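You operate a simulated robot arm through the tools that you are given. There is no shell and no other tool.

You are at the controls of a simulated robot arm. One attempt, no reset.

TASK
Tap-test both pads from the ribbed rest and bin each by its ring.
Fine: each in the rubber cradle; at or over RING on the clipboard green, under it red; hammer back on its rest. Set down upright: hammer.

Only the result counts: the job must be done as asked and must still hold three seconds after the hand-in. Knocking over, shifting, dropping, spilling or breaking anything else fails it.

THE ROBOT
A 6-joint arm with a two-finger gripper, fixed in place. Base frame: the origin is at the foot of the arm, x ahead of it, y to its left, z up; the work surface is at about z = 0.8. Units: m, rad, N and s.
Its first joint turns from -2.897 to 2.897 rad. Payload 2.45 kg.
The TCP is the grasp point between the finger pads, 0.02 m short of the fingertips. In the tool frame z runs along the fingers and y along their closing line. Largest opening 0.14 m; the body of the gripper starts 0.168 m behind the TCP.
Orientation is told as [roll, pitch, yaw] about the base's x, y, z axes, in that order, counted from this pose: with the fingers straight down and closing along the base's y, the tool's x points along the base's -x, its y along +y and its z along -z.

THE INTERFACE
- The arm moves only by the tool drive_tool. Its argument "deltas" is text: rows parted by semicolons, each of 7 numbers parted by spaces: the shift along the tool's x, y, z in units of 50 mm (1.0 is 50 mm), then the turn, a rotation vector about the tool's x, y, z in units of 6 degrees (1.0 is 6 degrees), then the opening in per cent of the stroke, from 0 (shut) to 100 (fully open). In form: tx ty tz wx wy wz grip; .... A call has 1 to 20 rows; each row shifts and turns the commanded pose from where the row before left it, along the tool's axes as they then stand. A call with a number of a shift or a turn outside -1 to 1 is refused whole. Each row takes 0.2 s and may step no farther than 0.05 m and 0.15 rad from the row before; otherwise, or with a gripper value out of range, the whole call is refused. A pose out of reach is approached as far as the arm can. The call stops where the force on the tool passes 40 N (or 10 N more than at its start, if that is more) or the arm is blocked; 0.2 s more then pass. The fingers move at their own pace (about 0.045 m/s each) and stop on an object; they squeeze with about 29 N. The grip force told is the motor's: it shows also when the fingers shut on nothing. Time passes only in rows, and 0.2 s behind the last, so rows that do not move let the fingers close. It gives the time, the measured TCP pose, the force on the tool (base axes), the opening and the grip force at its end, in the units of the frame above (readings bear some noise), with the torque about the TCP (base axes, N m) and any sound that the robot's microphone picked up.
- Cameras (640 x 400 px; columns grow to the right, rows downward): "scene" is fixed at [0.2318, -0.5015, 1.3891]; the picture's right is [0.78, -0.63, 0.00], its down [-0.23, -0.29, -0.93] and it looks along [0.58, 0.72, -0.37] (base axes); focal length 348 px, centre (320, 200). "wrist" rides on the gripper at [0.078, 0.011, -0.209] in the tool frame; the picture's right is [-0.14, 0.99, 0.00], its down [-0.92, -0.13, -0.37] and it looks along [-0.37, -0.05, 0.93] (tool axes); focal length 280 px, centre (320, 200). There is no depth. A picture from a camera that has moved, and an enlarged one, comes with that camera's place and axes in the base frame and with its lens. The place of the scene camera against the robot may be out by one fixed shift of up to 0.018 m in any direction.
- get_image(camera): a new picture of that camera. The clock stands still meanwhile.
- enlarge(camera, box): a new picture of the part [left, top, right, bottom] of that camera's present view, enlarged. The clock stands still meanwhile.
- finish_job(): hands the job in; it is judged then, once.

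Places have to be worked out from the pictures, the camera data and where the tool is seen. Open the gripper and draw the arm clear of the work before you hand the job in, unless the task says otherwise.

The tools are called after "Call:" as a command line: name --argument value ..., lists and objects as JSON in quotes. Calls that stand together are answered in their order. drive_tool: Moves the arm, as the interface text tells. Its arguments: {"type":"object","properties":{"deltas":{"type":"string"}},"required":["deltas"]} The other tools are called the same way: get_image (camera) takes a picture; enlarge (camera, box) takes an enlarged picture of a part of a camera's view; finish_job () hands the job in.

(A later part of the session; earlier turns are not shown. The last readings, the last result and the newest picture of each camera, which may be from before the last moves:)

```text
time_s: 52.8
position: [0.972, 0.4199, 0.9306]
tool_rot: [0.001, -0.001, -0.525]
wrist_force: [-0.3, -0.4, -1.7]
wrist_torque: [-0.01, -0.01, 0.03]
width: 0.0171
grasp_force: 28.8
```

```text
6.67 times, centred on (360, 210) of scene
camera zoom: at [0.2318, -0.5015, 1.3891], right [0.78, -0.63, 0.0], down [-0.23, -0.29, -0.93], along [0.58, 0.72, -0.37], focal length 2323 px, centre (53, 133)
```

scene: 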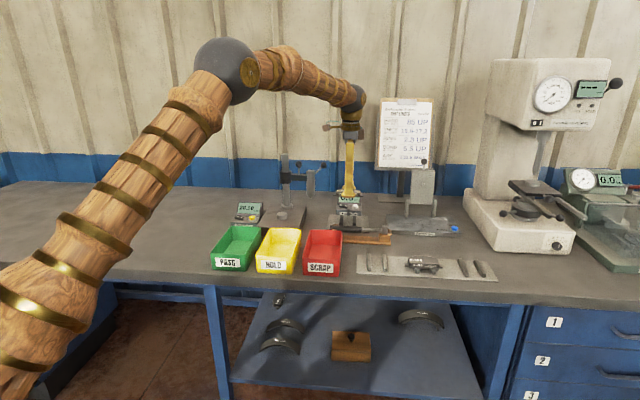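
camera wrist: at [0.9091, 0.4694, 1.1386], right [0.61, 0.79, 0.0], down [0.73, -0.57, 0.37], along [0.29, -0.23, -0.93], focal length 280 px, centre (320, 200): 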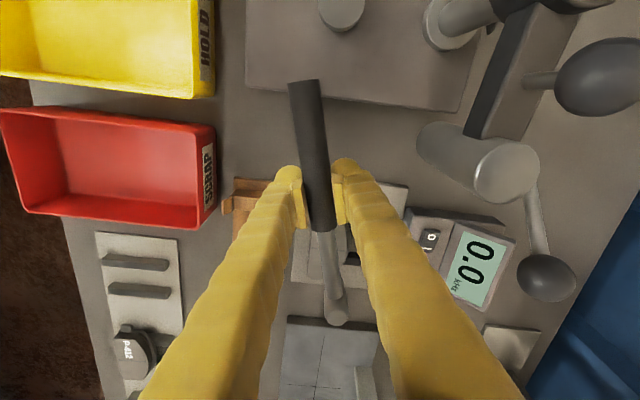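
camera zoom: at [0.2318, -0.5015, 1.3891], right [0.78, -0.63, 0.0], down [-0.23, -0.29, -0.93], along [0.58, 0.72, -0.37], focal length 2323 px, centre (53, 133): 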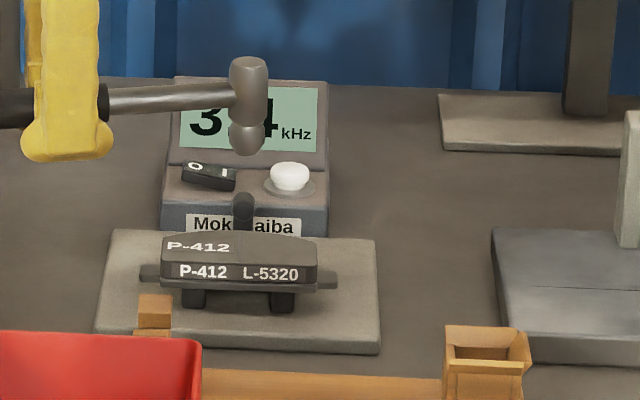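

L-5320 reads 3.4 kHz. I repeat the same tap once to be sure that the reading is steady.

Call:
drive_tool --deltas "0 0 0.353 0 0 0 5; 0 0 0.353 0 0 0 5; 0 0 0 0 0 0 5; 0 0 0.4 0 0 0 5; 0 0 -0.4 0 0 0 5; 0 0 0 0 0 0 5; 0 0 -0.353 0 0 0 5; 0 0 -0.353 0 0 0 5; 0 0 0 0 0 0 5"

Call:
enlarge --camera "wrist" --box '[400, 200, 520, 310]'

Call:
enlarge --camera "scene" --box '[310, 170, 400, 245]'

Call:
get_image --camera "wrist"

```text
time_s: 54.8
position: [0.9734, 0.4213, 0.9308]
tool_rot: [0.0, -0.003, -0.523]
wrist_force: [0.0, 0.2, -0.8]
wrist_torque: [0.02, 0.0, 0.0]
width: 0.0172
grasp_force: 28.6
```

```text
3.64 times, centred on (460, 255) of wrist
camera zoom: at [0.9103, 0.4689, 1.1385], right [0.61, 0.79, 0.0], down [0.73, -0.57, 0.37], along [0.29, -0.23, -0.93], focal length 1020 px, centre (-189, 0)
```

zoom: 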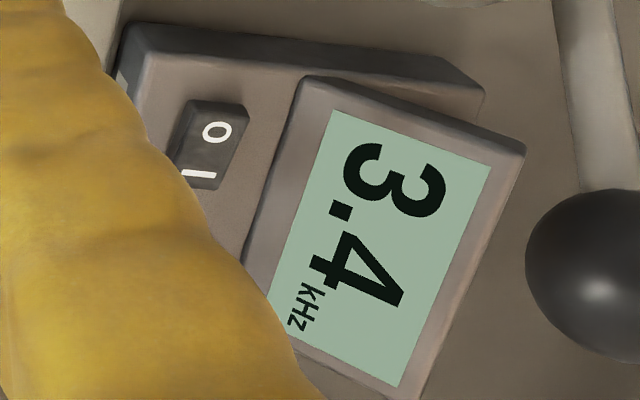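

```text
5.33 times, centred on (355, 208) of scene
camera zoom: at [0.2318, -0.5015, 1.3891], right [0.78, -0.63, 0.0], down [-0.23, -0.29, -0.93], along [0.58, 0.72, -0.37], focal length 1858 px, centre (133, 160)
```

zoom: 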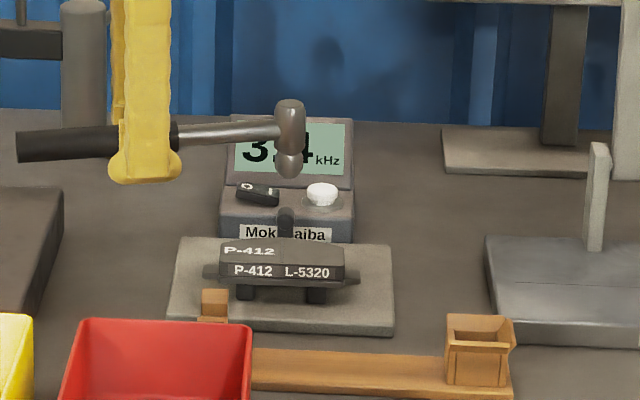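

```text
taken
camera wrist: at [0.9103, 0.4689, 1.1385], right [0.61, 0.79, 0.0], down [0.73, -0.57, 0.37], along [0.29, -0.23, -0.93], focal length 280 px, centre (320, 200)
```

wrist: 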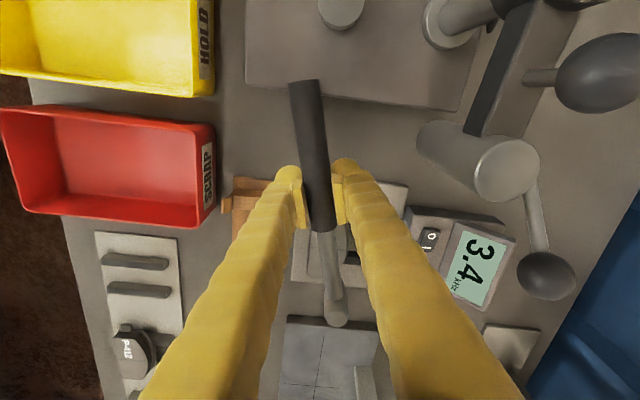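

Steady at 3.4 kHz, so L-5320 goes green. I retrace the path exactly back over the hammer rest and check before lowering.

Call:
drive_tool --deltas "-0.4 -0.44 0 0 0 0 5; -0.4 -0.44 0 0 0 0 5; -0.4 -0.44 0 0 0 0 5; -0.4 -0.44 0 0 0 0 5; -0.4 -0.44 0 0 0 0 5; 0 0 0 0 0 0.5 5; 0 0 0 0 0 0.5 5; 0 0 0 0 0 0.5 5; 0 0 0 0 0 0.5 5; 0 0 0 0 0 0.5 5; 0 0 0 0 0 0 5; 0 0 0.35 0 0 0 5; 0 0 0.35 0 0 0 5; 0 0 0 0 0 0 5"

Call:
get_image --camera "wrist"

Call:
enlarge --camera "wrist" --box '[250, 60, 410, 340]'

Call:
enlarge --camera "scene" --box '[310, 180, 406, 250]'

```text
time_s: 57.8
position: [1.0038, 0.2746, 0.8956]
tool_rot: [0.002, -0.002, -0.787]
wrist_force: [0.5, -1.0, -1.9]
wrist_torque: [0.02, 0.01, 0.03]
width: 0.0171
grasp_force: 28.9
```

```text
taken
camera wrist: at [0.956, 0.3379, 1.1042], right [0.8, 0.6, 0.0], down [0.56, -0.74, 0.37], along [0.22, -0.29, -0.93], focal length 280 px, centre (320, 200)
```

wrist: 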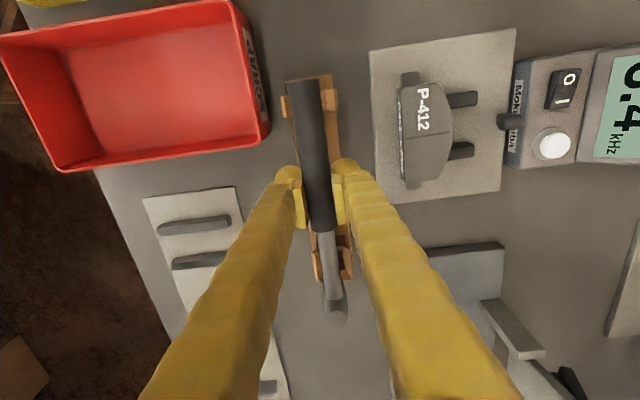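

```text
1.43 times, centred on (330, 200) of wrist
camera zoom: at [0.956, 0.3379, 1.1042], right [0.8, 0.6, 0.0], down [0.56, -0.74, 0.37], along [0.22, -0.29, -0.93], focal length 401 px, centre (306, 200)
```

zoom: 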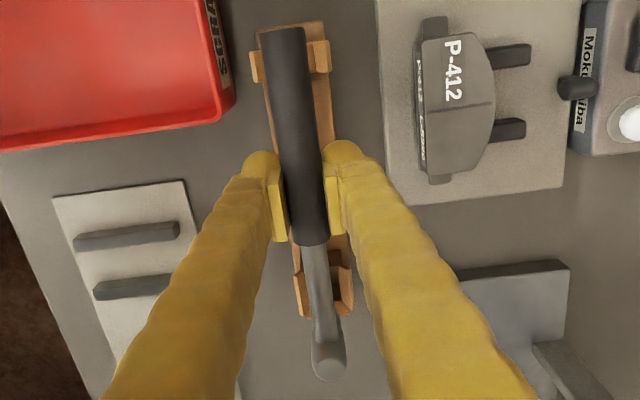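

```text
5.71 times, centred on (358, 215) of scene
camera zoom: at [0.2318, -0.5015, 1.3891], right [0.78, -0.63, 0.0], down [-0.23, -0.29, -0.93], along [0.58, 0.72, -0.37], focal length 1991 px, centre (103, 114)
```

zoom: 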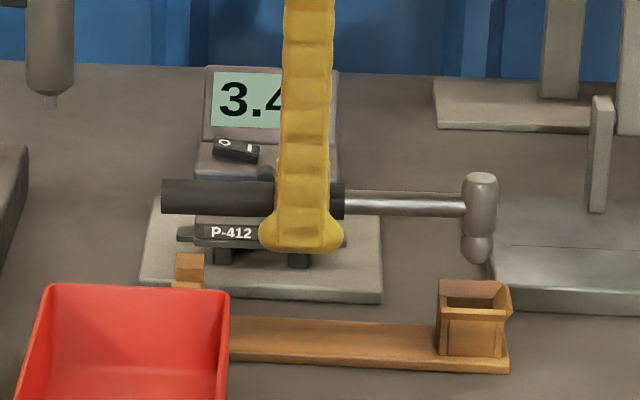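

The hammer looks unchanged in the grip. I lower it slowly back into its rest along the same line.

Call:
drive_tool --deltas "0 0 0.3 0 0 0 5; 0 0 0.2 0 0 0 5; 0 0 0.2 0 0 0 5; 0 0 0.15 0 0 0 5; 0 0 0.15 0 0 0 5; 0 0 0 0 0 0 5"

Call:
enlarge --camera "scene" --box '[310, 180, 406, 250]'

```text
time_s: 59.2
position: [1.004, 0.2759, 0.8455]
tool_rot: [0.001, -0.002, -0.785]
wrist_force: [0.2, 0.4, -0.3]
wrist_torque: [0.0, 0.0, 0.01]
width: 0.0171
grasp_force: 28.9
```

```text
5.71 times, centred on (358, 215) of scene
camera zoom: at [0.2318, -0.5015, 1.3891], right [0.78, -0.63, 0.0], down [-0.23, -0.29, -0.93], along [0.58, 0.72, -0.37], focal length 1991 px, centre (103, 114)
```

zoom: 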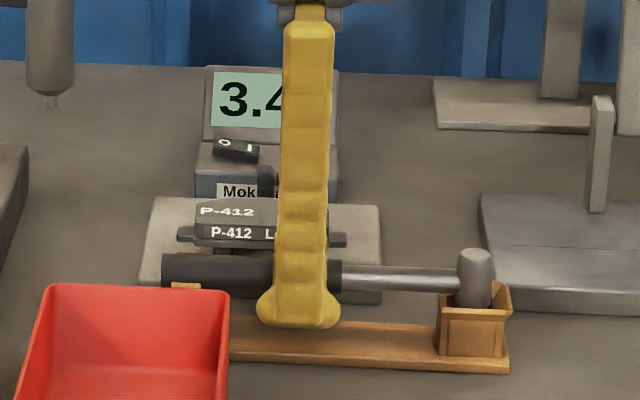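

Call:
drive_tool --deltas "0 0 0.04 0 0 0 5; 0 0 0.04 0 0 0 5; 0 0 0 0 0 0 5"

Call:
enlarge --camera "scene" --box '[310, 180, 406, 250]'

```text
time_s: 60.0
position: [1.004, 0.2751, 0.8419]
tool_rot: [0.002, -0.001, -0.786]
wrist_force: [0.0, -0.3, 0.0]
wrist_torque: [0.11, 0.07, -0.01]
width: 0.0172
grasp_force: 28.9
```

```text
5.71 times, centred on (358, 215) of scene
camera zoom: at [0.2318, -0.5015, 1.3891], right [0.78, -0.63, 0.0], down [-0.23, -0.29, -0.93], along [0.58, 0.72, -0.37], focal length 1991 px, centre (103, 114)
```

zoom: 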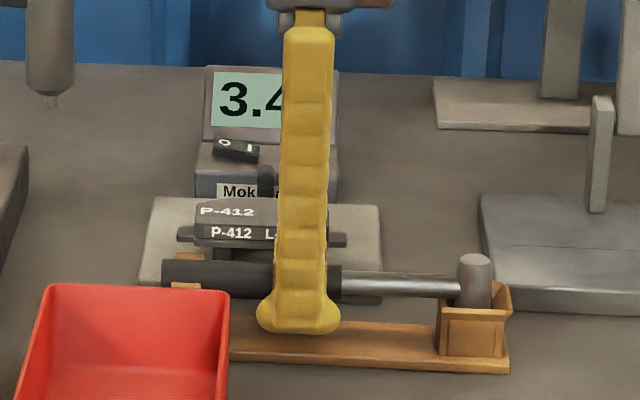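

The hammer is practically seated. I lower the last millimetre and open the fingers.

Call:
drive_tool --deltas "0 0 0.02 0 0 0 5; 0 0 0 0 0 0 12; 0 0 0 0 0 0 18; 0 0 0 0 0 0 25; 0 0 0 0 0 0 32; 0 0 0 0 0 0 38; 0 0 0 0 0 0 38"

Call:
enlarge --camera "scene" --box '[310, 180, 406, 250]'

Call:
enlarge --camera "wrist" --box '[220, 80, 420, 230]'

```text
time_s: 61.6
position: [1.0038, 0.2761, 0.8406]
tool_rot: [0.001, -0.002, -0.786]
wrist_force: [0.6, -0.6, 0.1]
wrist_torque: [-0.02, 0.0, -0.04]
width: 0.0531
grasp_force: 0.1
```

```text
5.71 times, centred on (358, 215) of scene
camera zoom: at [0.2318, -0.5015, 1.3891], right [0.78, -0.63, 0.0], down [-0.23, -0.29, -0.93], along [0.58, 0.72, -0.37], focal length 1991 px, centre (103, 114)
```

zoom: 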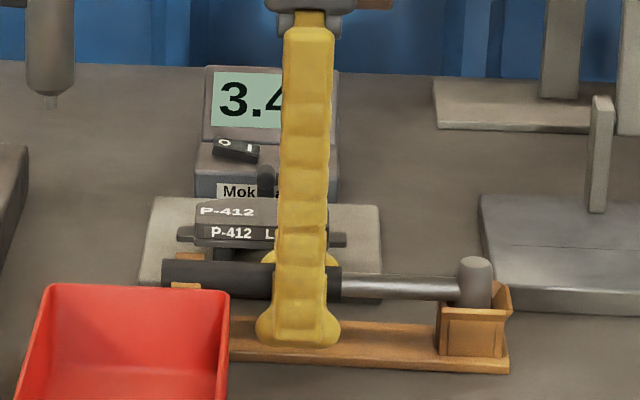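

```text
2.67 times, centred on (320, 155) of wrist
camera zoom: at [0.9566, 0.3379, 1.0491], right [0.8, 0.6, 0.0], down [0.56, -0.74, 0.37], along [0.22, -0.29, -0.93], focal length 748 px, centre (320, 320)
```

zoom: 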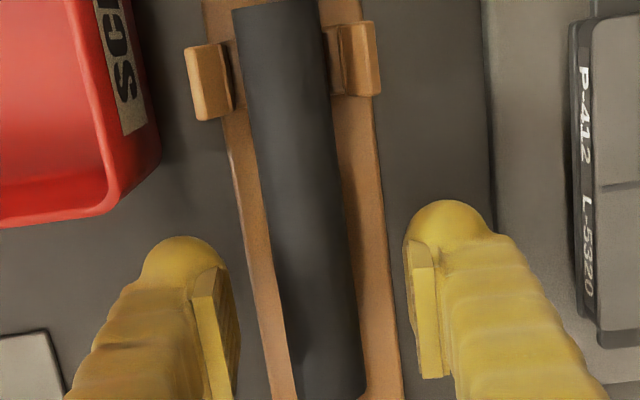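

The hammer sits exactly as before. Now I rise and go back above the pad in the cradle to fetch it.

Call:
drive_tool --deltas "0 0 -0.4 0 0 0 38; 0 0 -0.9 0 0 0 38; 0 0 -0.9 0 0 0 38; 0.154 0.681 0 0 0 0 41; 0.154 0.681 0 0 0 0 41; 0.154 0.681 0 0 0 0 41; 0 0 0.5 0 0 0 41; 0 0 0.5 0 0 0 41; 0 0 0 0 0 0 41"

Call:
enlarge --camera "wrist" --box '[240, 70, 440, 220]'

Call:
get_image --camera "scene"

```text
time_s: 63.6
position: [1.0595, 0.3655, 0.8994]
tool_rot: [0.002, -0.002, -0.784]
wrist_force: [-0.5, 0.0, 0.3]
wrist_torque: [0.01, -0.02, -0.02]
width: 0.0574
grasp_force: 0.1
```

```text
2.67 times, centred on (340, 145) of wrist
camera zoom: at [1.0123, 0.4273, 1.1081], right [0.8, 0.6, 0.0], down [0.56, -0.74, 0.37], along [0.22, -0.29, -0.93], focal length 748 px, centre (267, 347)
```

zoom: 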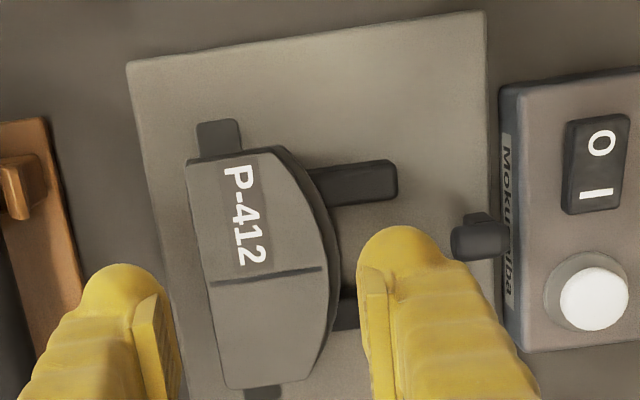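

```text
taken
```

scene: 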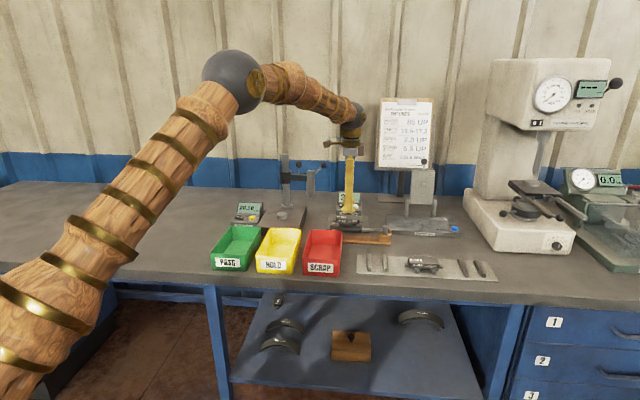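

The pad has stayed in place (centre within 0.5 mm). I descend to just above its backing plate and close on the block.

Call:
drive_tool --deltas "0 0 0.4 0 0 0 41; 0 0 0.3 0 0 0 41; 0 0 0.2 0 0 0 41; 0 0 0.04 0 0 0 41; 0 0 0 0 0 0 41"

Call:
drive_tool --deltas "0 0 0 0 0 0 36; 0 0 0 0 0 0 30; 0 0 0 0 0 0 25; 0 0 0 0 0 0 25; 0 0 0 0 0 0 25"

Call:
enlarge --camera "scene" --box '[310, 190, 390, 245]'

```text
time_s: 64.8
position: [1.0606, 0.364, 0.8542]
tool_rot: [0.001, -0.001, -0.786]
wrist_force: [-0.2, 0.5, 0.5]
wrist_torque: [0.02, -0.01, -0.02]
width: 0.0573
grasp_force: 0.1
```

```text
time_s: 66.0
position: [1.0613, 0.364, 0.8534]
tool_rot: [0.003, -0.003, -0.786]
wrist_force: [3.1, 1.2, 1.1]
wrist_torque: [0.01, -0.03, -0.02]
width: 0.0453
grasp_force: 29.3
```

```text
7.27 times, centred on (350, 218) of scene
camera zoom: at [0.2318, -0.5015, 1.3891], right [0.78, -0.63, 0.0], down [-0.23, -0.29, -0.93], along [0.58, 0.72, -0.37], focal length 2534 px, centre (102, 73)
```

zoom: 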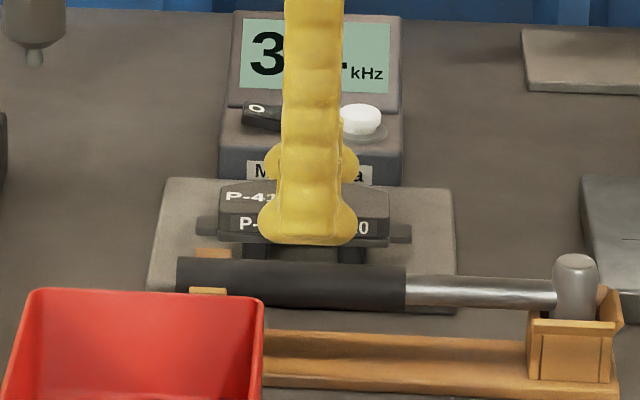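

Gripped cleanly (width 0.0453, 29 N, no push). I lift and check.

Call:
drive_tool --deltas "0 0 -0.1 0 0 0 25; 0 0 -0.2 0 0 0 25; 0 0 -0.4 0 0 0 25; 0 0 -0.8 0 0 0 25; 0 0 -0.8 0 0 0 25; 0 0 0 0 0 0 25"

Call:
get_image --camera "wrist"

Call:
enlarge --camera "scene" --box '[310, 150, 390, 245]'

```text
time_s: 67.4
position: [1.0605, 0.3648, 0.9693]
tool_rot: [0.001, -0.003, -0.786]
wrist_force: [-0.4, 0.0, -2.5]
wrist_torque: [0.02, -0.01, -0.02]
width: 0.0451
grasp_force: 29.0
```

```text
taken
camera wrist: at [1.0132, 0.427, 1.1777], right [0.8, 0.6, 0.0], down [0.56, -0.74, 0.37], along [0.22, -0.29, -0.93], focal length 280 px, centre (320, 200)
```

wrist: 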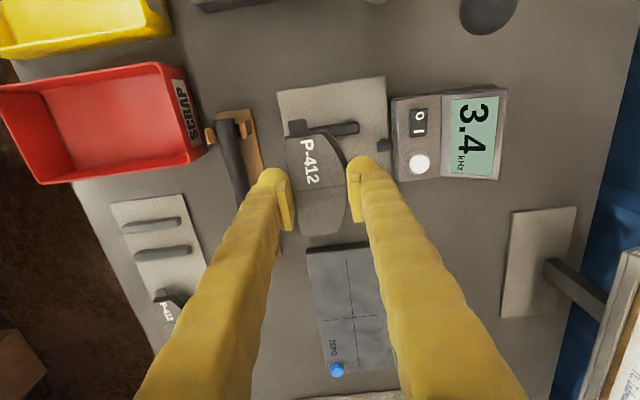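

```text
4.21 times, centred on (350, 198) of scene
camera zoom: at [0.2318, -0.5015, 1.3891], right [0.78, -0.63, 0.0], down [-0.23, -0.29, -0.93], along [0.58, 0.72, -0.37], focal length 1467 px, centre (194, 210)
```

zoom: 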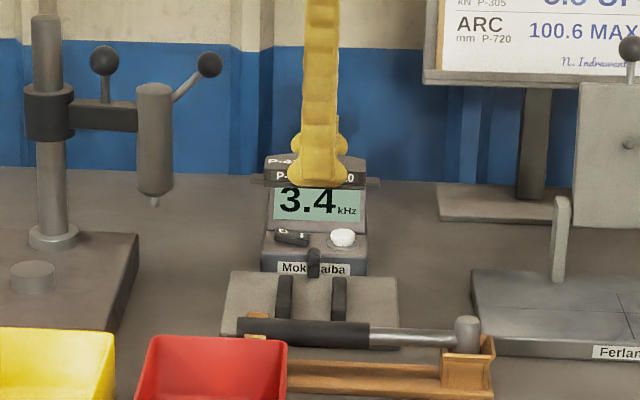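

The pad is held, but with this grip the thick fingers would not fit beside it in the bin. I set it back in the cradle and will re-grip it by the block's ends, which fits the bin's long direction.

Call:
drive_tool --deltas "0 0 0.8 0 0 0 25; 0 0 0.8 0 0 0 25; 0 0 0.4 0 0 0 25; 0 0 0.2 0 0 0 25; 0 0 0.06 0 0 0 25; 0 0 0.03 0 0 0 25; 0 0 0 0 0 0 25"

```text
time_s: 69.0
position: [1.0605, 0.3639, 0.855]
tool_rot: [0.002, -0.001, -0.785]
wrist_force: [0.4, -0.5, -2.3]
wrist_torque: [-0.02, 0.0, 0.0]
width: 0.0449
grasp_force: 28.6
```

Call:
drive_tool --deltas "0 0 0.02 0 0 0 25; 0 0 0.02 0 0 0 25; 0 0 0 0 0 0 25"

```text
time_s: 69.8
position: [1.0606, 0.3641, 0.8539]
tool_rot: [0.004, -0.005, -0.785]
wrist_force: [-4.3, 0.4, 23.4]
wrist_torque: [0.09, 0.19, 0.12]
width: 0.0449
grasp_force: 29.6
```

Touched down. I ease up, open, rise, and turn the tool 90° so that it closes along the pad's length.

Call:
drive_tool --deltas "0 0 -0.015 0 0 0 25; 0 0 0 0 0 0 31; 0 0 0 0 0 0 36; 0 0 0 0 0 0 41; 0 0 0 0 0 0 41; 0 0 -0.4 0 0 0 41; 0 0 -0.8 0 0 0 41; 0 0 -0.8 0 0 0 41; 0 0 0 0 0 0 41"

Call:
drive_tool --deltas "0 0 0 0 0 -1 60; 0 0 0 0 0 -1 70; 0 0 0 0 0 -1 75; 0 0 0 0 0 -1 75; 0 0 0 0 0 -1 75; 0 0 0 0 0 -1 75; 0 0 0 0 0 -1 75; 0 0 0 0 0 -1 75; 0 0 0 0 0 -1 75; 0 0 0 0 0 -1 75; 0 0 0 0 0 -1 75; 0 0 0 0 0 -1 75; 0 0 0 0 0 -1 75; 0 0 0 0 0 -1 75; 0 0 0 0 0 -1 75; 0 0 0 0 0 0 75"

Call:
get_image --camera "wrist"

Call:
enlarge --camera "wrist" --box '[210, 90, 430, 240]'

```text
time_s: 71.8
position: [1.0589, 0.3643, 0.9525]
tool_rot: [0.001, -0.003, -0.785]
wrist_force: [0.6, -0.4, 0.4]
wrist_torque: [-0.02, 0.01, 0.0]
width: 0.0574
grasp_force: 0.1
```

```text
time_s: 75.2
position: [1.0594, 0.3652, 0.9536]
tool_rot: [-0.003, -0.002, 0.787]
wrist_force: [0.9, 0.2, 0.6]
wrist_torque: [0.0, 0.0, 0.01]
width: 0.1048
grasp_force: 0.0
```

```text
taken
camera wrist: at [0.9969, 0.3162, 1.1614], right [-0.6, 0.8, 0.0], down [0.74, 0.56, 0.37], along [0.3, 0.22, -0.93], focal length 280 px, centre (320, 200)
```

wrist: 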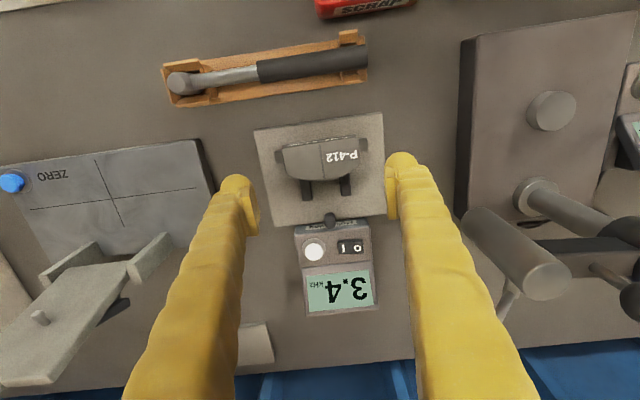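

```text
2.67 times, centred on (320, 165) of wrist
camera zoom: at [0.9969, 0.3162, 1.1614], right [-0.6, 0.8, 0.0], down [0.74, 0.56, 0.37], along [0.3, 0.22, -0.93], focal length 748 px, centre (320, 293)
```

zoom: 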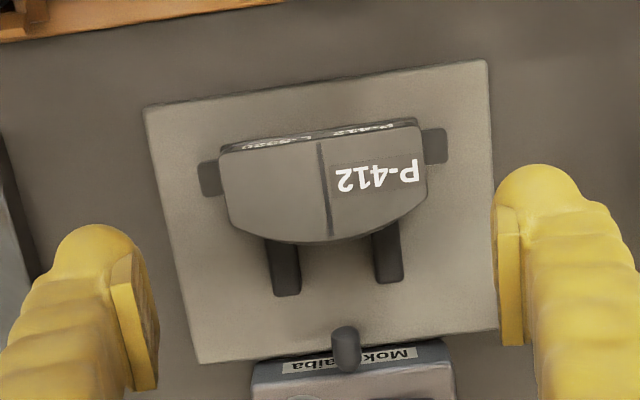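

The block's ends are at y≈-0.042 and +0.046. I centre on it and lower so the fingertips stay 2–3 mm above the ears.

Call:
drive_tool --deltas "0.04 0.042 0.6 0 0 0 75; 0 0 0.6 0 0 0 75; 0 0 0.4 0 0 0 75; 0 0 0.25 0 0 0 75; 0 0 0.14 0 0 0 75; 0 0 0 0 0 0 75"

Call:
enlarge --camera "wrist" --box '[210, 90, 430, 240]'

Call:
enlarge --camera "scene" --box '[310, 180, 390, 240]'

```text
time_s: 76.6
position: [1.0572, 0.3643, 0.853]
tool_rot: [-0.002, -0.002, 0.786]
wrist_force: [0.0, 0.2, -0.7]
wrist_torque: [0.01, -0.01, 0.0]
width: 0.105
grasp_force: 0.1
```

```text
2.67 times, centred on (320, 165) of wrist
camera zoom: at [0.9941, 0.3161, 1.0618], right [-0.6, 0.8, 0.0], down [0.74, 0.56, 0.37], along [0.3, 0.22, -0.93], focal length 748 px, centre (320, 293)
```

zoom: 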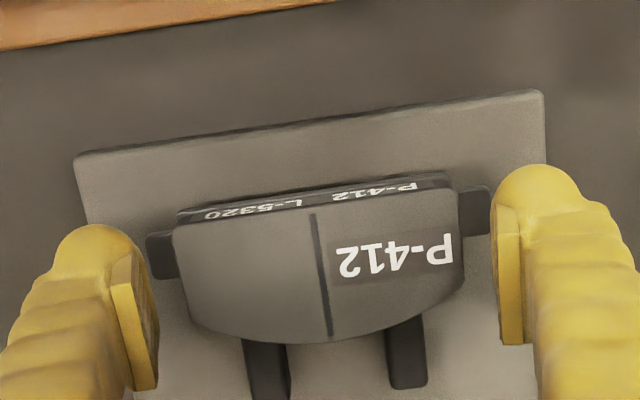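

```text
6.67 times, centred on (350, 210) of scene
camera zoom: at [0.2318, -0.5015, 1.3891], right [0.78, -0.63, 0.0], down [-0.23, -0.29, -0.93], along [0.58, 0.72, -0.37], focal length 2323 px, centre (120, 133)
```

zoom: 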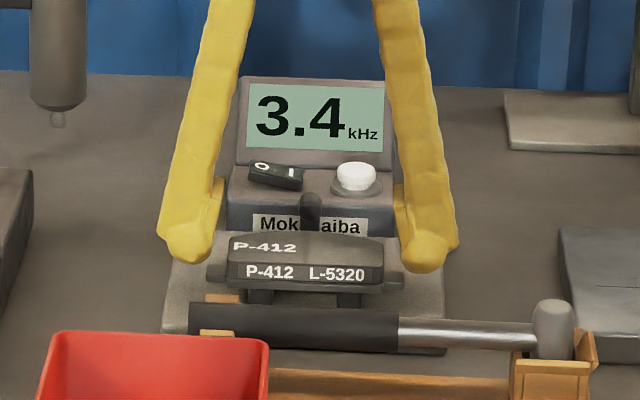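

Both fingers hover over the ears beside the block ends. I close on the block.

Call:
drive_tool --deltas "0 0 0 0 0 0 70; 0 0 0 0 0 0 65; 0 0 0 0 0 0 60; 0 0 0 0 0 0 50; 0 0 0 0 0 0 50; 0 0 0 0 0 0 50"

Call:
enlarge --camera "wrist" --box '[210, 90, 430, 240]'

```text
time_s: 77.7
position: [1.0582, 0.3669, 0.8648]
tool_rot: [-0.006, -0.011, 0.786]
wrist_force: [-12.8, 7.9, 49.7]
wrist_torque: [1.09, 1.44, 0.12]
width: 0.0616
grasp_force: 13.5
stopped in row 5: the force on the tool passed its limit at 46 N (the readings are from after the stop); the commanded pose is now the measured one
```

```text
2.67 times, centred on (320, 165) of wrist
camera zoom: at [0.9935, 0.3173, 1.0715], right [-0.6, 0.8, 0.0], down [0.74, 0.56, 0.38], along [0.3, 0.23, -0.93], focal length 748 px, centre (320, 293)
```

zoom: 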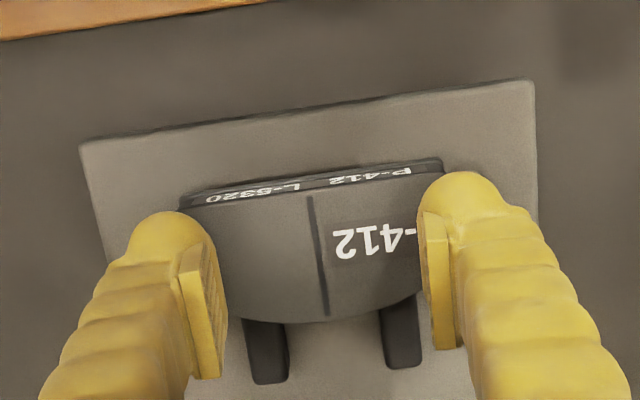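

The fingers slid up over the block ends, so those faces are not holdable. I rise off the pad and look at how it lies.

Call:
drive_tool --deltas "0 0 -0.15 0 0 0 46; 0 0 -0.3 0 0 0 60; 0 0 -0.8 0 0 0 80; 0 0 -0.8 0 0 0 90; 0 0 0 0 0 0 90; 0 0 0 0 0 0 90"

Call:
enlarge --camera "wrist" --box '[210, 90, 430, 240]'

Call:
enlarge --camera "scene" --box '[310, 180, 390, 240]'

```text
time_s: 79.1
position: [1.057, 0.3648, 0.9608]
tool_rot: [-0.004, -0.004, 0.785]
wrist_force: [0.6, -0.5, 0.2]
wrist_torque: [0.01, 0.01, -0.03]
width: 0.1259
grasp_force: 0.0
```

```text
2.67 times, centred on (320, 165) of wrist
camera zoom: at [0.9934, 0.3167, 1.1686], right [-0.6, 0.8, 0.0], down [0.74, 0.56, 0.37], along [0.3, 0.22, -0.93], focal length 748 px, centre (320, 293)
```

zoom: 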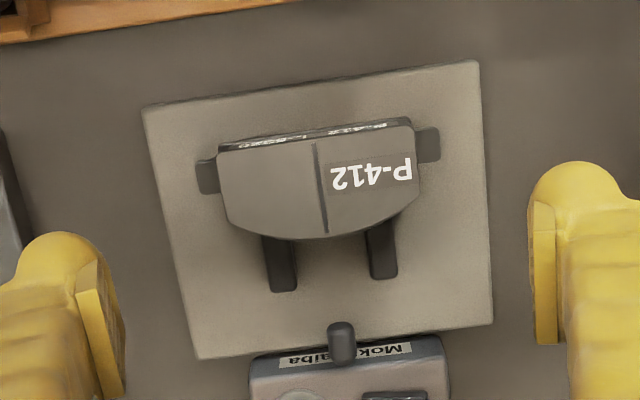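

```text
6.67 times, centred on (350, 210) of scene
camera zoom: at [0.2318, -0.5015, 1.3891], right [0.78, -0.63, 0.0], down [-0.23, -0.29, -0.93], along [0.58, 0.72, -0.37], focal length 2323 px, centre (120, 133)
```

zoom: 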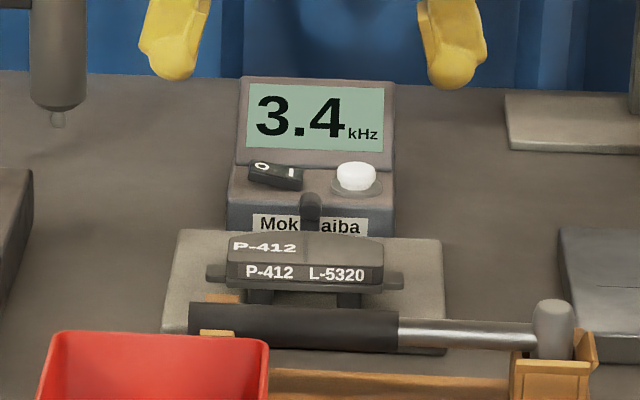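

The pad is undisturbed. Now I try its ears: in the cradle they are high enough for the flat plates; I centre on them and lower beside them in steps.

Call:
drive_tool --deltas "0.12 -0.012 0.7 0 0 0 88; 0 0 0.7 0 0 0 88; 0 0 0.5 0 0 0 88; 0 0 0.3 0 0 0 88; 0 0 0.1 0 0 0 88; 0 0 0 0 0 0 88"

Call:
enlarge --camera "wrist" --box '[200, 90, 440, 250]'

Call:
enlarge --camera "scene" --box '[310, 190, 390, 240]'

```text
time_s: 80.5
position: [1.0546, 0.3607, 0.8458]
tool_rot: [-0.003, -0.005, 0.785]
wrist_force: [-0.1, 0.4, -0.3]
wrist_torque: [-0.01, 0.01, 0.02]
width: 0.1233
grasp_force: 0.0
```

```text
2.50 times, centred on (320, 170) of wrist
camera zoom: at [0.9911, 0.312, 1.0534], right [-0.6, 0.8, 0.0], down [0.74, 0.56, 0.37], along [0.3, 0.22, -0.93], focal length 701 px, centre (320, 275)
```

zoom: 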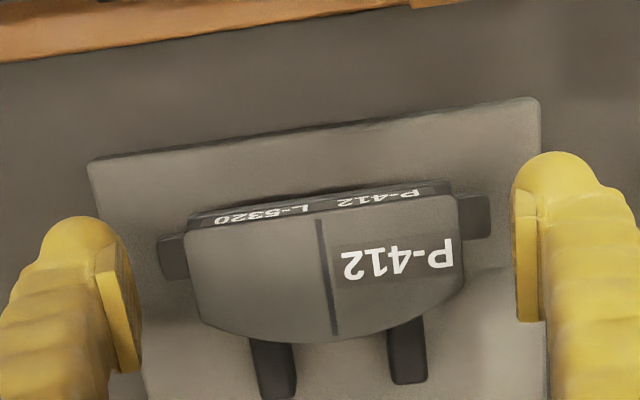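

```text
8.00 times, centred on (350, 215) of scene
camera zoom: at [0.2318, -0.5015, 1.3891], right [0.78, -0.63, 0.0], down [-0.23, -0.29, -0.93], along [0.58, 0.72, -0.37], focal length 2787 px, centre (80, 80)
```

zoom: 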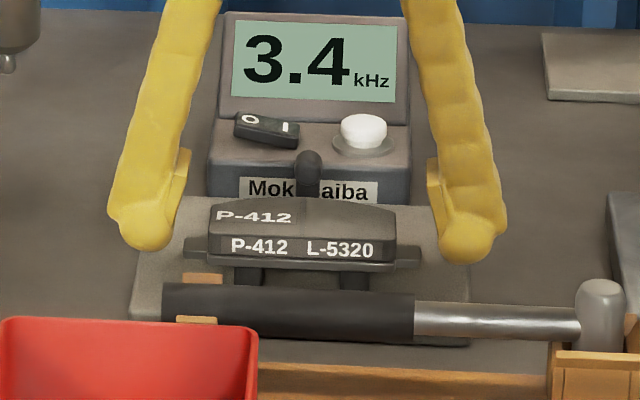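

Call:
drive_tool --deltas "0 0.028 0.1 0 0 0 88; 0 0 0.1 0 0 0 88; 0 0 0.06 0 0 0 88; 0 0 0 0 0 0 88"

Call:
enlarge --camera "scene" --box '[310, 190, 390, 240]'

```text
time_s: 81.5
position: [1.0544, 0.3625, 0.8331]
tool_rot: [-0.003, -0.005, 0.785]
wrist_force: [-1.1, 0.3, 0.4]
wrist_torque: [0.0, -0.03, -0.01]
width: 0.123
grasp_force: 0.0
```

```text
8.00 times, centred on (350, 215) of scene
camera zoom: at [0.2318, -0.5015, 1.3891], right [0.78, -0.63, 0.0], down [-0.23, -0.29, -0.93], along [0.58, 0.72, -0.37], focal length 2787 px, centre (80, 80)
```

zoom: 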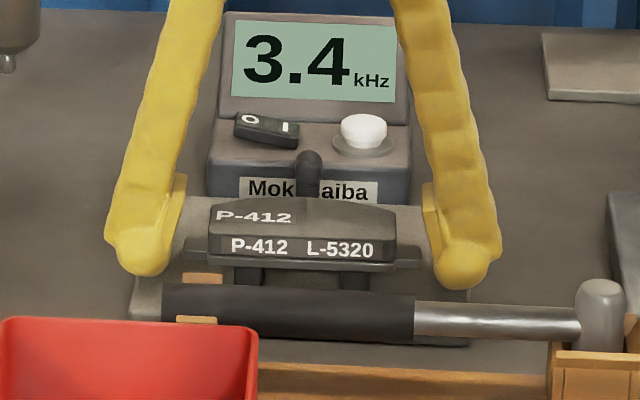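

No contact. I go 2 mm lower and then close slowly on the ears, watching the upward force.

Call:
drive_tool --deltas "0 0 0.04 0 0 0 88; 0 0 0 0 0 0 84; 0 0 0 0 0 0 81; 0 0 0 0 0 0 79; 0 0 0 0 0 0 77; 0 0 0 0 0 0 77"

Call:
enlarge --camera "wrist" --box '[200, 90, 440, 250]'

```text
time_s: 82.9
position: [1.0533, 0.3611, 0.8304]
tool_rot: [-0.002, -0.006, 0.787]
wrist_force: [1.2, -0.4, 0.1]
wrist_torque: [-0.03, -0.06, 0.02]
width: 0.1119
grasp_force: 29.1
```

```text
2.50 times, centred on (320, 170) of wrist
camera zoom: at [0.9899, 0.3131, 1.0387], right [-0.6, 0.8, 0.0], down [0.74, 0.56, 0.37], along [0.3, 0.22, -0.93], focal length 701 px, centre (320, 275)
```

zoom: 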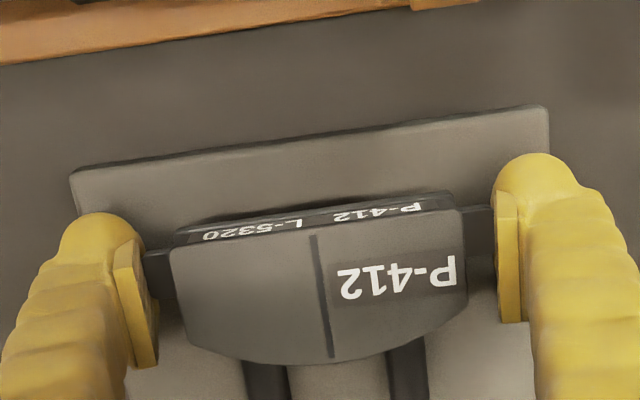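

A clean ear grip: width 0.1119, 29 N, no push-up. I lift slowly and check that the pad stays level.

Call:
drive_tool --deltas "0 0 -0.1 0 0 0 77; 0 0 -0.2 0 0 0 77; 0 0 -0.3 0 0 0 77; 0 0 0 0 0 0 77"

Call:
enlarge --camera "scene" --box '[310, 170, 390, 240]'

Call:
enlarge --camera "wrist" --box '[200, 90, 440, 250]'

```text
time_s: 83.9
position: [1.0524, 0.3609, 0.8602]
tool_rot: [-0.004, -0.005, 0.786]
wrist_force: [0.2, -0.2, -2.3]
wrist_torque: [-0.01, 0.02, -0.02]
width: 0.1117
grasp_force: 28.7
```

```text
5.71 times, centred on (350, 205) of scene
camera zoom: at [0.2318, -0.5015, 1.3891], right [0.78, -0.63, 0.0], down [-0.23, -0.29, -0.93], along [0.58, 0.72, -0.37], focal length 1991 px, centre (149, 171)
```

zoom: 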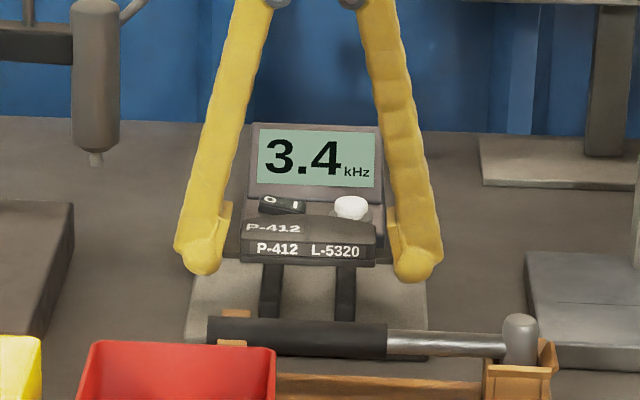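

```text
2.50 times, centred on (320, 170) of wrist
camera zoom: at [0.9895, 0.3128, 1.0687], right [-0.6, 0.8, 0.0], down [0.74, 0.56, 0.37], along [0.3, 0.22, -0.93], focal length 701 px, centre (320, 275)
```

zoom: 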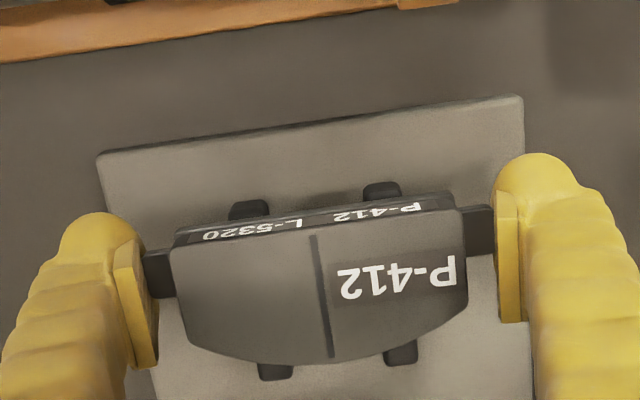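

The pad hangs level in the ear grip. I lift, back away from the meter, turn 90° and carry it above the green bin.

Call:
drive_tool --deltas "0 0 -0.7 0 0 0 77; 0 0 -0.7 0 0 0 77; 0 0 -0.7 0 0 0 77; 0.75 0 0 0 0 0 77; 0.75 0 0 0 0 0 77; 0.75 0 0 0 0 0 77; 0.75 0 0 0 0 0 77; 0 0 0 0 0 0 77"

Call:
drive_tool --deltas "0 0 0 0 0 1 77; 0 0 0 0 0 1 77; 0 0 0 0 0 1 77; 0 0 0 0 0 1 77; 0 0 0 0 0 1 77; 0 0 0 0 0 1 77; 0 0 0 0 0 1 77; 0 0 0 0 0 1 77; 0 0 0 0 0 1 77; 0 0 0 0 0 1 77; 0 0 0 0 0 1 77; 0 0 0 0 0 1 77; 0 0 0 0 0 1 77; 0 0 0 0 0 1 77; 0 0 0 0 0 1 77; 0 0 0 0 0 0 77"

```text
time_s: 85.7
position: [0.9459, 0.2559, 0.9632]
tool_rot: [-0.003, -0.006, 0.785]
wrist_force: [-0.3, -0.9, -2.9]
wrist_torque: [-0.01, 0.03, -0.02]
width: 0.1116
grasp_force: 28.3
```

```text
time_s: 89.1
position: [0.9458, 0.2554, 0.9641]
tool_rot: [0.005, -0.004, -0.789]
wrist_force: [-0.1, -0.3, -2.0]
wrist_torque: [0.01, 0.01, 0.0]
width: 0.1116
grasp_force: 29.2
```

Call:
drive_tool --deltas "0.89 -0.206 0 0 0 0 77; 0.89 -0.206 0 0 0 0 77; 0.89 -0.206 0 0 0 0 77; 0.89 -0.206 0 0 0 0 77; 0.89 -0.206 0 0 0 0 77; 0.89 -0.206 0 0 0 0 77; 0.89 -0.206 0 0 0 0 77; 0.89 -0.206 0 0 0 0 77; 0 0 0 0 0 0 77"

Call:
get_image --camera "wrist"

Call:
get_image --camera "scene"

```text
time_s: 91.1
position: [0.6363, 0.449, 0.9637]
tool_rot: [0.006, -0.004, -0.787]
wrist_force: [0.2, 0.9, -2.6]
wrist_torque: [0.03, -0.01, 0.01]
width: 0.1112
grasp_force: 29.5
```

```text
taken
camera wrist: at [0.5882, 0.5116, 1.1717], right [0.8, 0.6, 0.01], down [0.56, -0.74, 0.37], along [0.23, -0.29, -0.93], focal length 280 px, centre (320, 200)
```

wrist: 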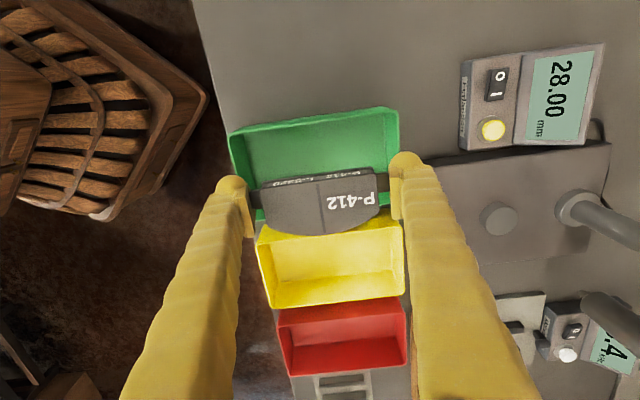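

```text
taken
```

scene: 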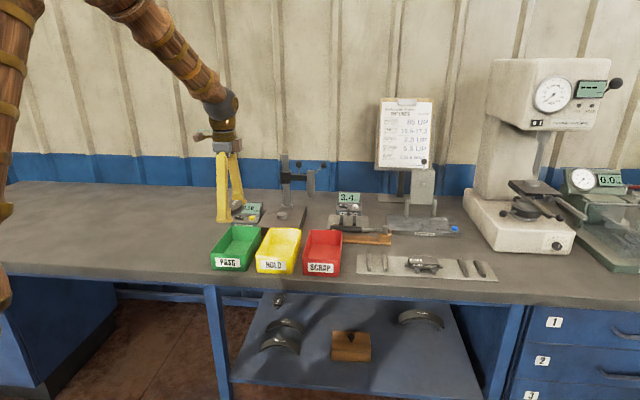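

Call:
enlarge --camera "wrist" --box '[210, 90, 430, 250]'

```text
2.50 times, centred on (320, 170) of wrist
camera zoom: at [0.5882, 0.5116, 1.1717], right [0.8, 0.6, 0.01], down [0.56, -0.74, 0.37], along [0.23, -0.29, -0.93], focal length 701 px, centre (320, 275)
```

zoom: 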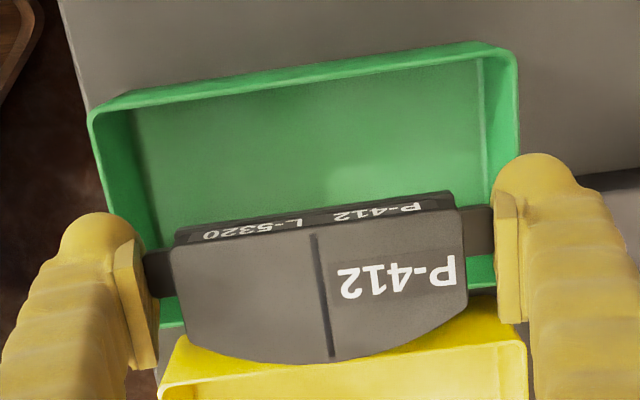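

From this closer view the green bin's centre is 13 mm over in x and 3 mm in y from the tool. I shift so that pad and fingers are centred in it and go down part way.

Call:
drive_tool --deltas "-0.11 -0.064 0.4 0 0 0 77; 0 0 0.6 0 0 0 77; 0 0 0.6 0 0 0 77; 0 0 0 0 0 0 77"

Call:
enlarge --camera "wrist" --box '[190, 60, 450, 250]'

Call:
enlarge --camera "scene" --box '[190, 180, 310, 280]'

```text
time_s: 92.1
position: [0.6395, 0.4424, 0.8839]
tool_rot: [0.005, -0.003, -0.785]
wrist_force: [-0.1, 0.1, -2.0]
wrist_torque: [0.03, -0.02, 0.03]
width: 0.1114
grasp_force: 29.1
```

```text
2.11 times, centred on (320, 155) of wrist
camera zoom: at [0.5911, 0.505, 1.0919], right [0.8, 0.6, 0.01], down [0.56, -0.74, 0.37], along [0.23, -0.29, -0.93], focal length 590 px, centre (320, 295)
```

zoom: 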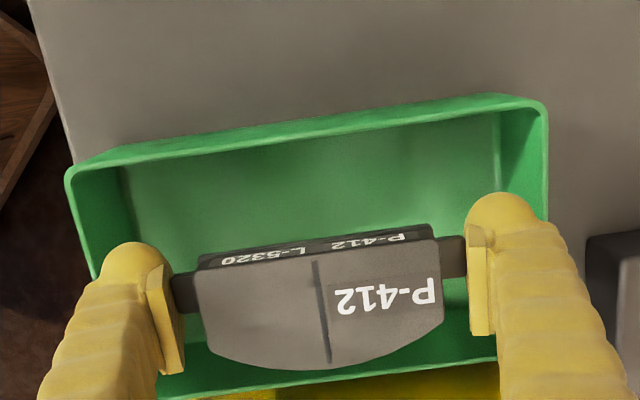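

```text
4.00 times, centred on (250, 230) of scene
camera zoom: at [0.2318, -0.5015, 1.3891], right [0.78, -0.63, 0.0], down [-0.23, -0.29, -0.93], along [0.58, 0.72, -0.37], focal length 1394 px, centre (600, 80)
```

zoom: 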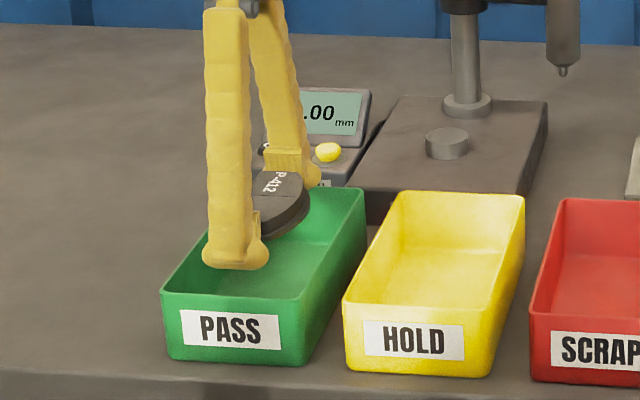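

Centred in the bin within a millimetre or two. I lower slowly to near the floor.

Call:
drive_tool --deltas "0 0 0.3 0 0 0 77; 0 0 0.3 0 0 0 77; 0 0 0.2 0 0 0 77; 0 0 0.15 0 0 0 77; 0 0 0.1 0 0 0 77; 0 0 0 0 0 0 77"

Call:
enlarge --camera "scene" --box '[190, 180, 310, 280]'

Call:
enlarge --camera "wrist" --box '[190, 60, 450, 250]'

```text
time_s: 93.5
position: [0.6389, 0.4437, 0.8314]
tool_rot: [0.005, -0.005, -0.786]
wrist_force: [-0.4, 0.7, -2.3]
wrist_torque: [0.03, 0.0, -0.01]
width: 0.1118
grasp_force: 28.7
```

```text
4.00 times, centred on (250, 230) of scene
camera zoom: at [0.2318, -0.5015, 1.3891], right [0.78, -0.63, 0.0], down [-0.23, -0.29, -0.93], along [0.58, 0.72, -0.37], focal length 1394 px, centre (600, 80)
```

zoom: 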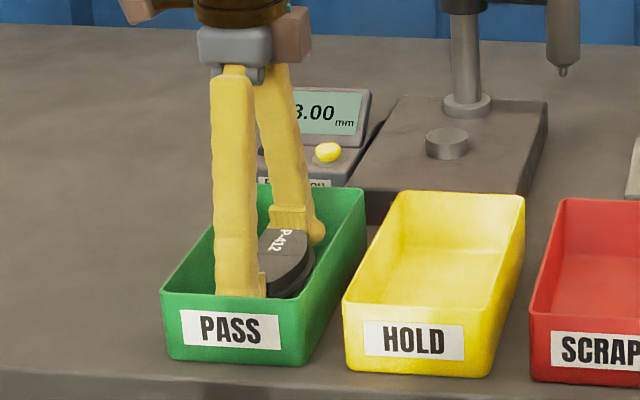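

```text
2.11 times, centred on (320, 155) of wrist
camera zoom: at [0.5906, 0.5049, 1.0388], right [0.8, 0.6, 0.01], down [0.56, -0.74, 0.37], along [0.23, -0.29, -0.93], focal length 590 px, centre (320, 295)
```

zoom: 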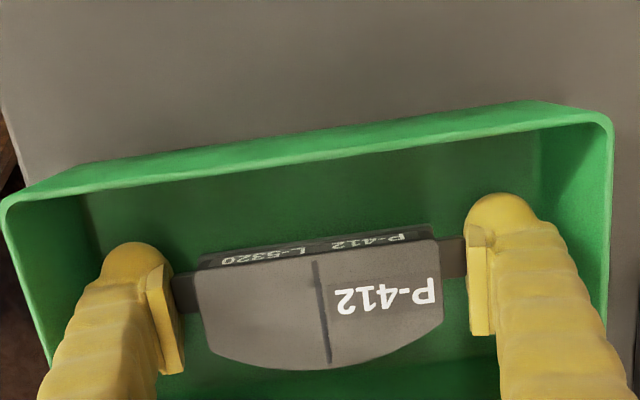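

Call:
drive_tool --deltas "0 0 0.04 0 0 0 77; 0 0 0.04 0 0 0 77; 0 0 0 0 0 0 77"

```text
time_s: 94.3
position: [0.6395, 0.4436, 0.826]
tool_rot: [0.005, -0.002, -0.787]
wrist_force: [-0.8, -0.5, -3.5]
wrist_torque: [0.05, -0.01, 0.01]
width: 0.1115
grasp_force: 29.2
```

Call:
drive_tool --deltas "0 0 0.03 0 0 0 77; 0 0 0 0 0 0 77"

```text
time_s: 94.9
position: [0.6386, 0.4425, 0.8255]
tool_rot: [0.005, -0.005, -0.787]
wrist_force: [0.4, -0.3, -3.1]
wrist_torque: [0.0, 0.01, 0.01]
width: 0.1117
grasp_force: 29.2
```

No floor contact yet; the pad hangs about 16 mm over the floor. I open the fingers by about 2.5 mm each to let it down.

Call:
drive_tool --deltas "0 0 0 0 0 0 80; 0 0 0 0 0 0 82; 0 0 0 0 0 0 83.5; 0 0 0 0 0 0 83.5; 0 0 0 0 0 0 83.5"

Call:
enlarge --camera "wrist" --box '[190, 60, 450, 250]'

Call:
enlarge --camera "scene" --box '[190, 180, 310, 280]'

```text
time_s: 96.1
position: [0.6391, 0.443, 0.8256]
tool_rot: [0.007, -0.003, -0.786]
wrist_force: [-0.7, 0.1, -0.4]
wrist_torque: [0.02, 0.01, 0.0]
width: 0.1169
grasp_force: 0.0
```

```text
2.11 times, centred on (320, 155) of wrist
camera zoom: at [0.5902, 0.5048, 1.0331], right [0.8, 0.6, 0.01], down [0.56, -0.74, 0.37], along [0.23, -0.29, -0.93], focal length 590 px, centre (320, 295)
```

zoom: 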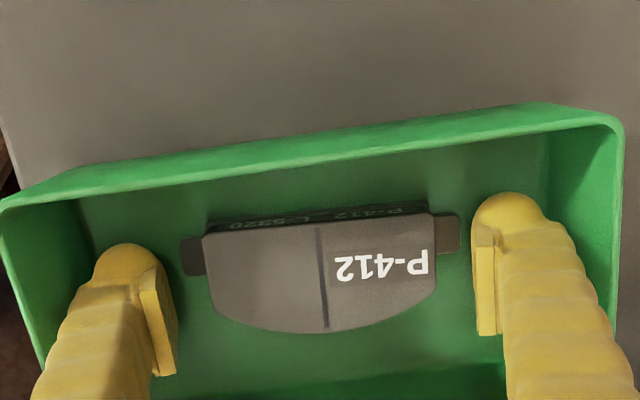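

```text
4.00 times, centred on (250, 230) of scene
camera zoom: at [0.2318, -0.5015, 1.3891], right [0.78, -0.63, 0.0], down [-0.23, -0.29, -0.93], along [0.58, 0.72, -0.37], focal length 1394 px, centre (600, 80)
```

zoom: 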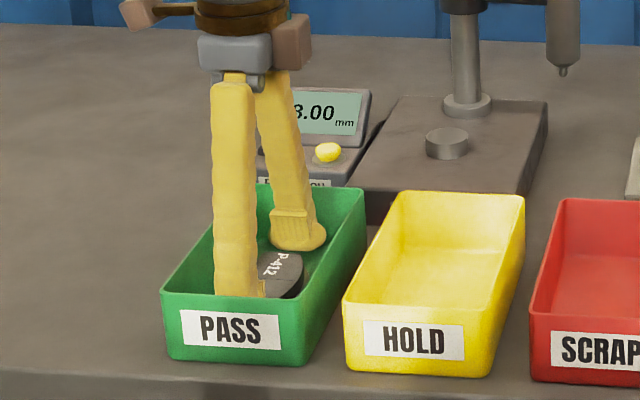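

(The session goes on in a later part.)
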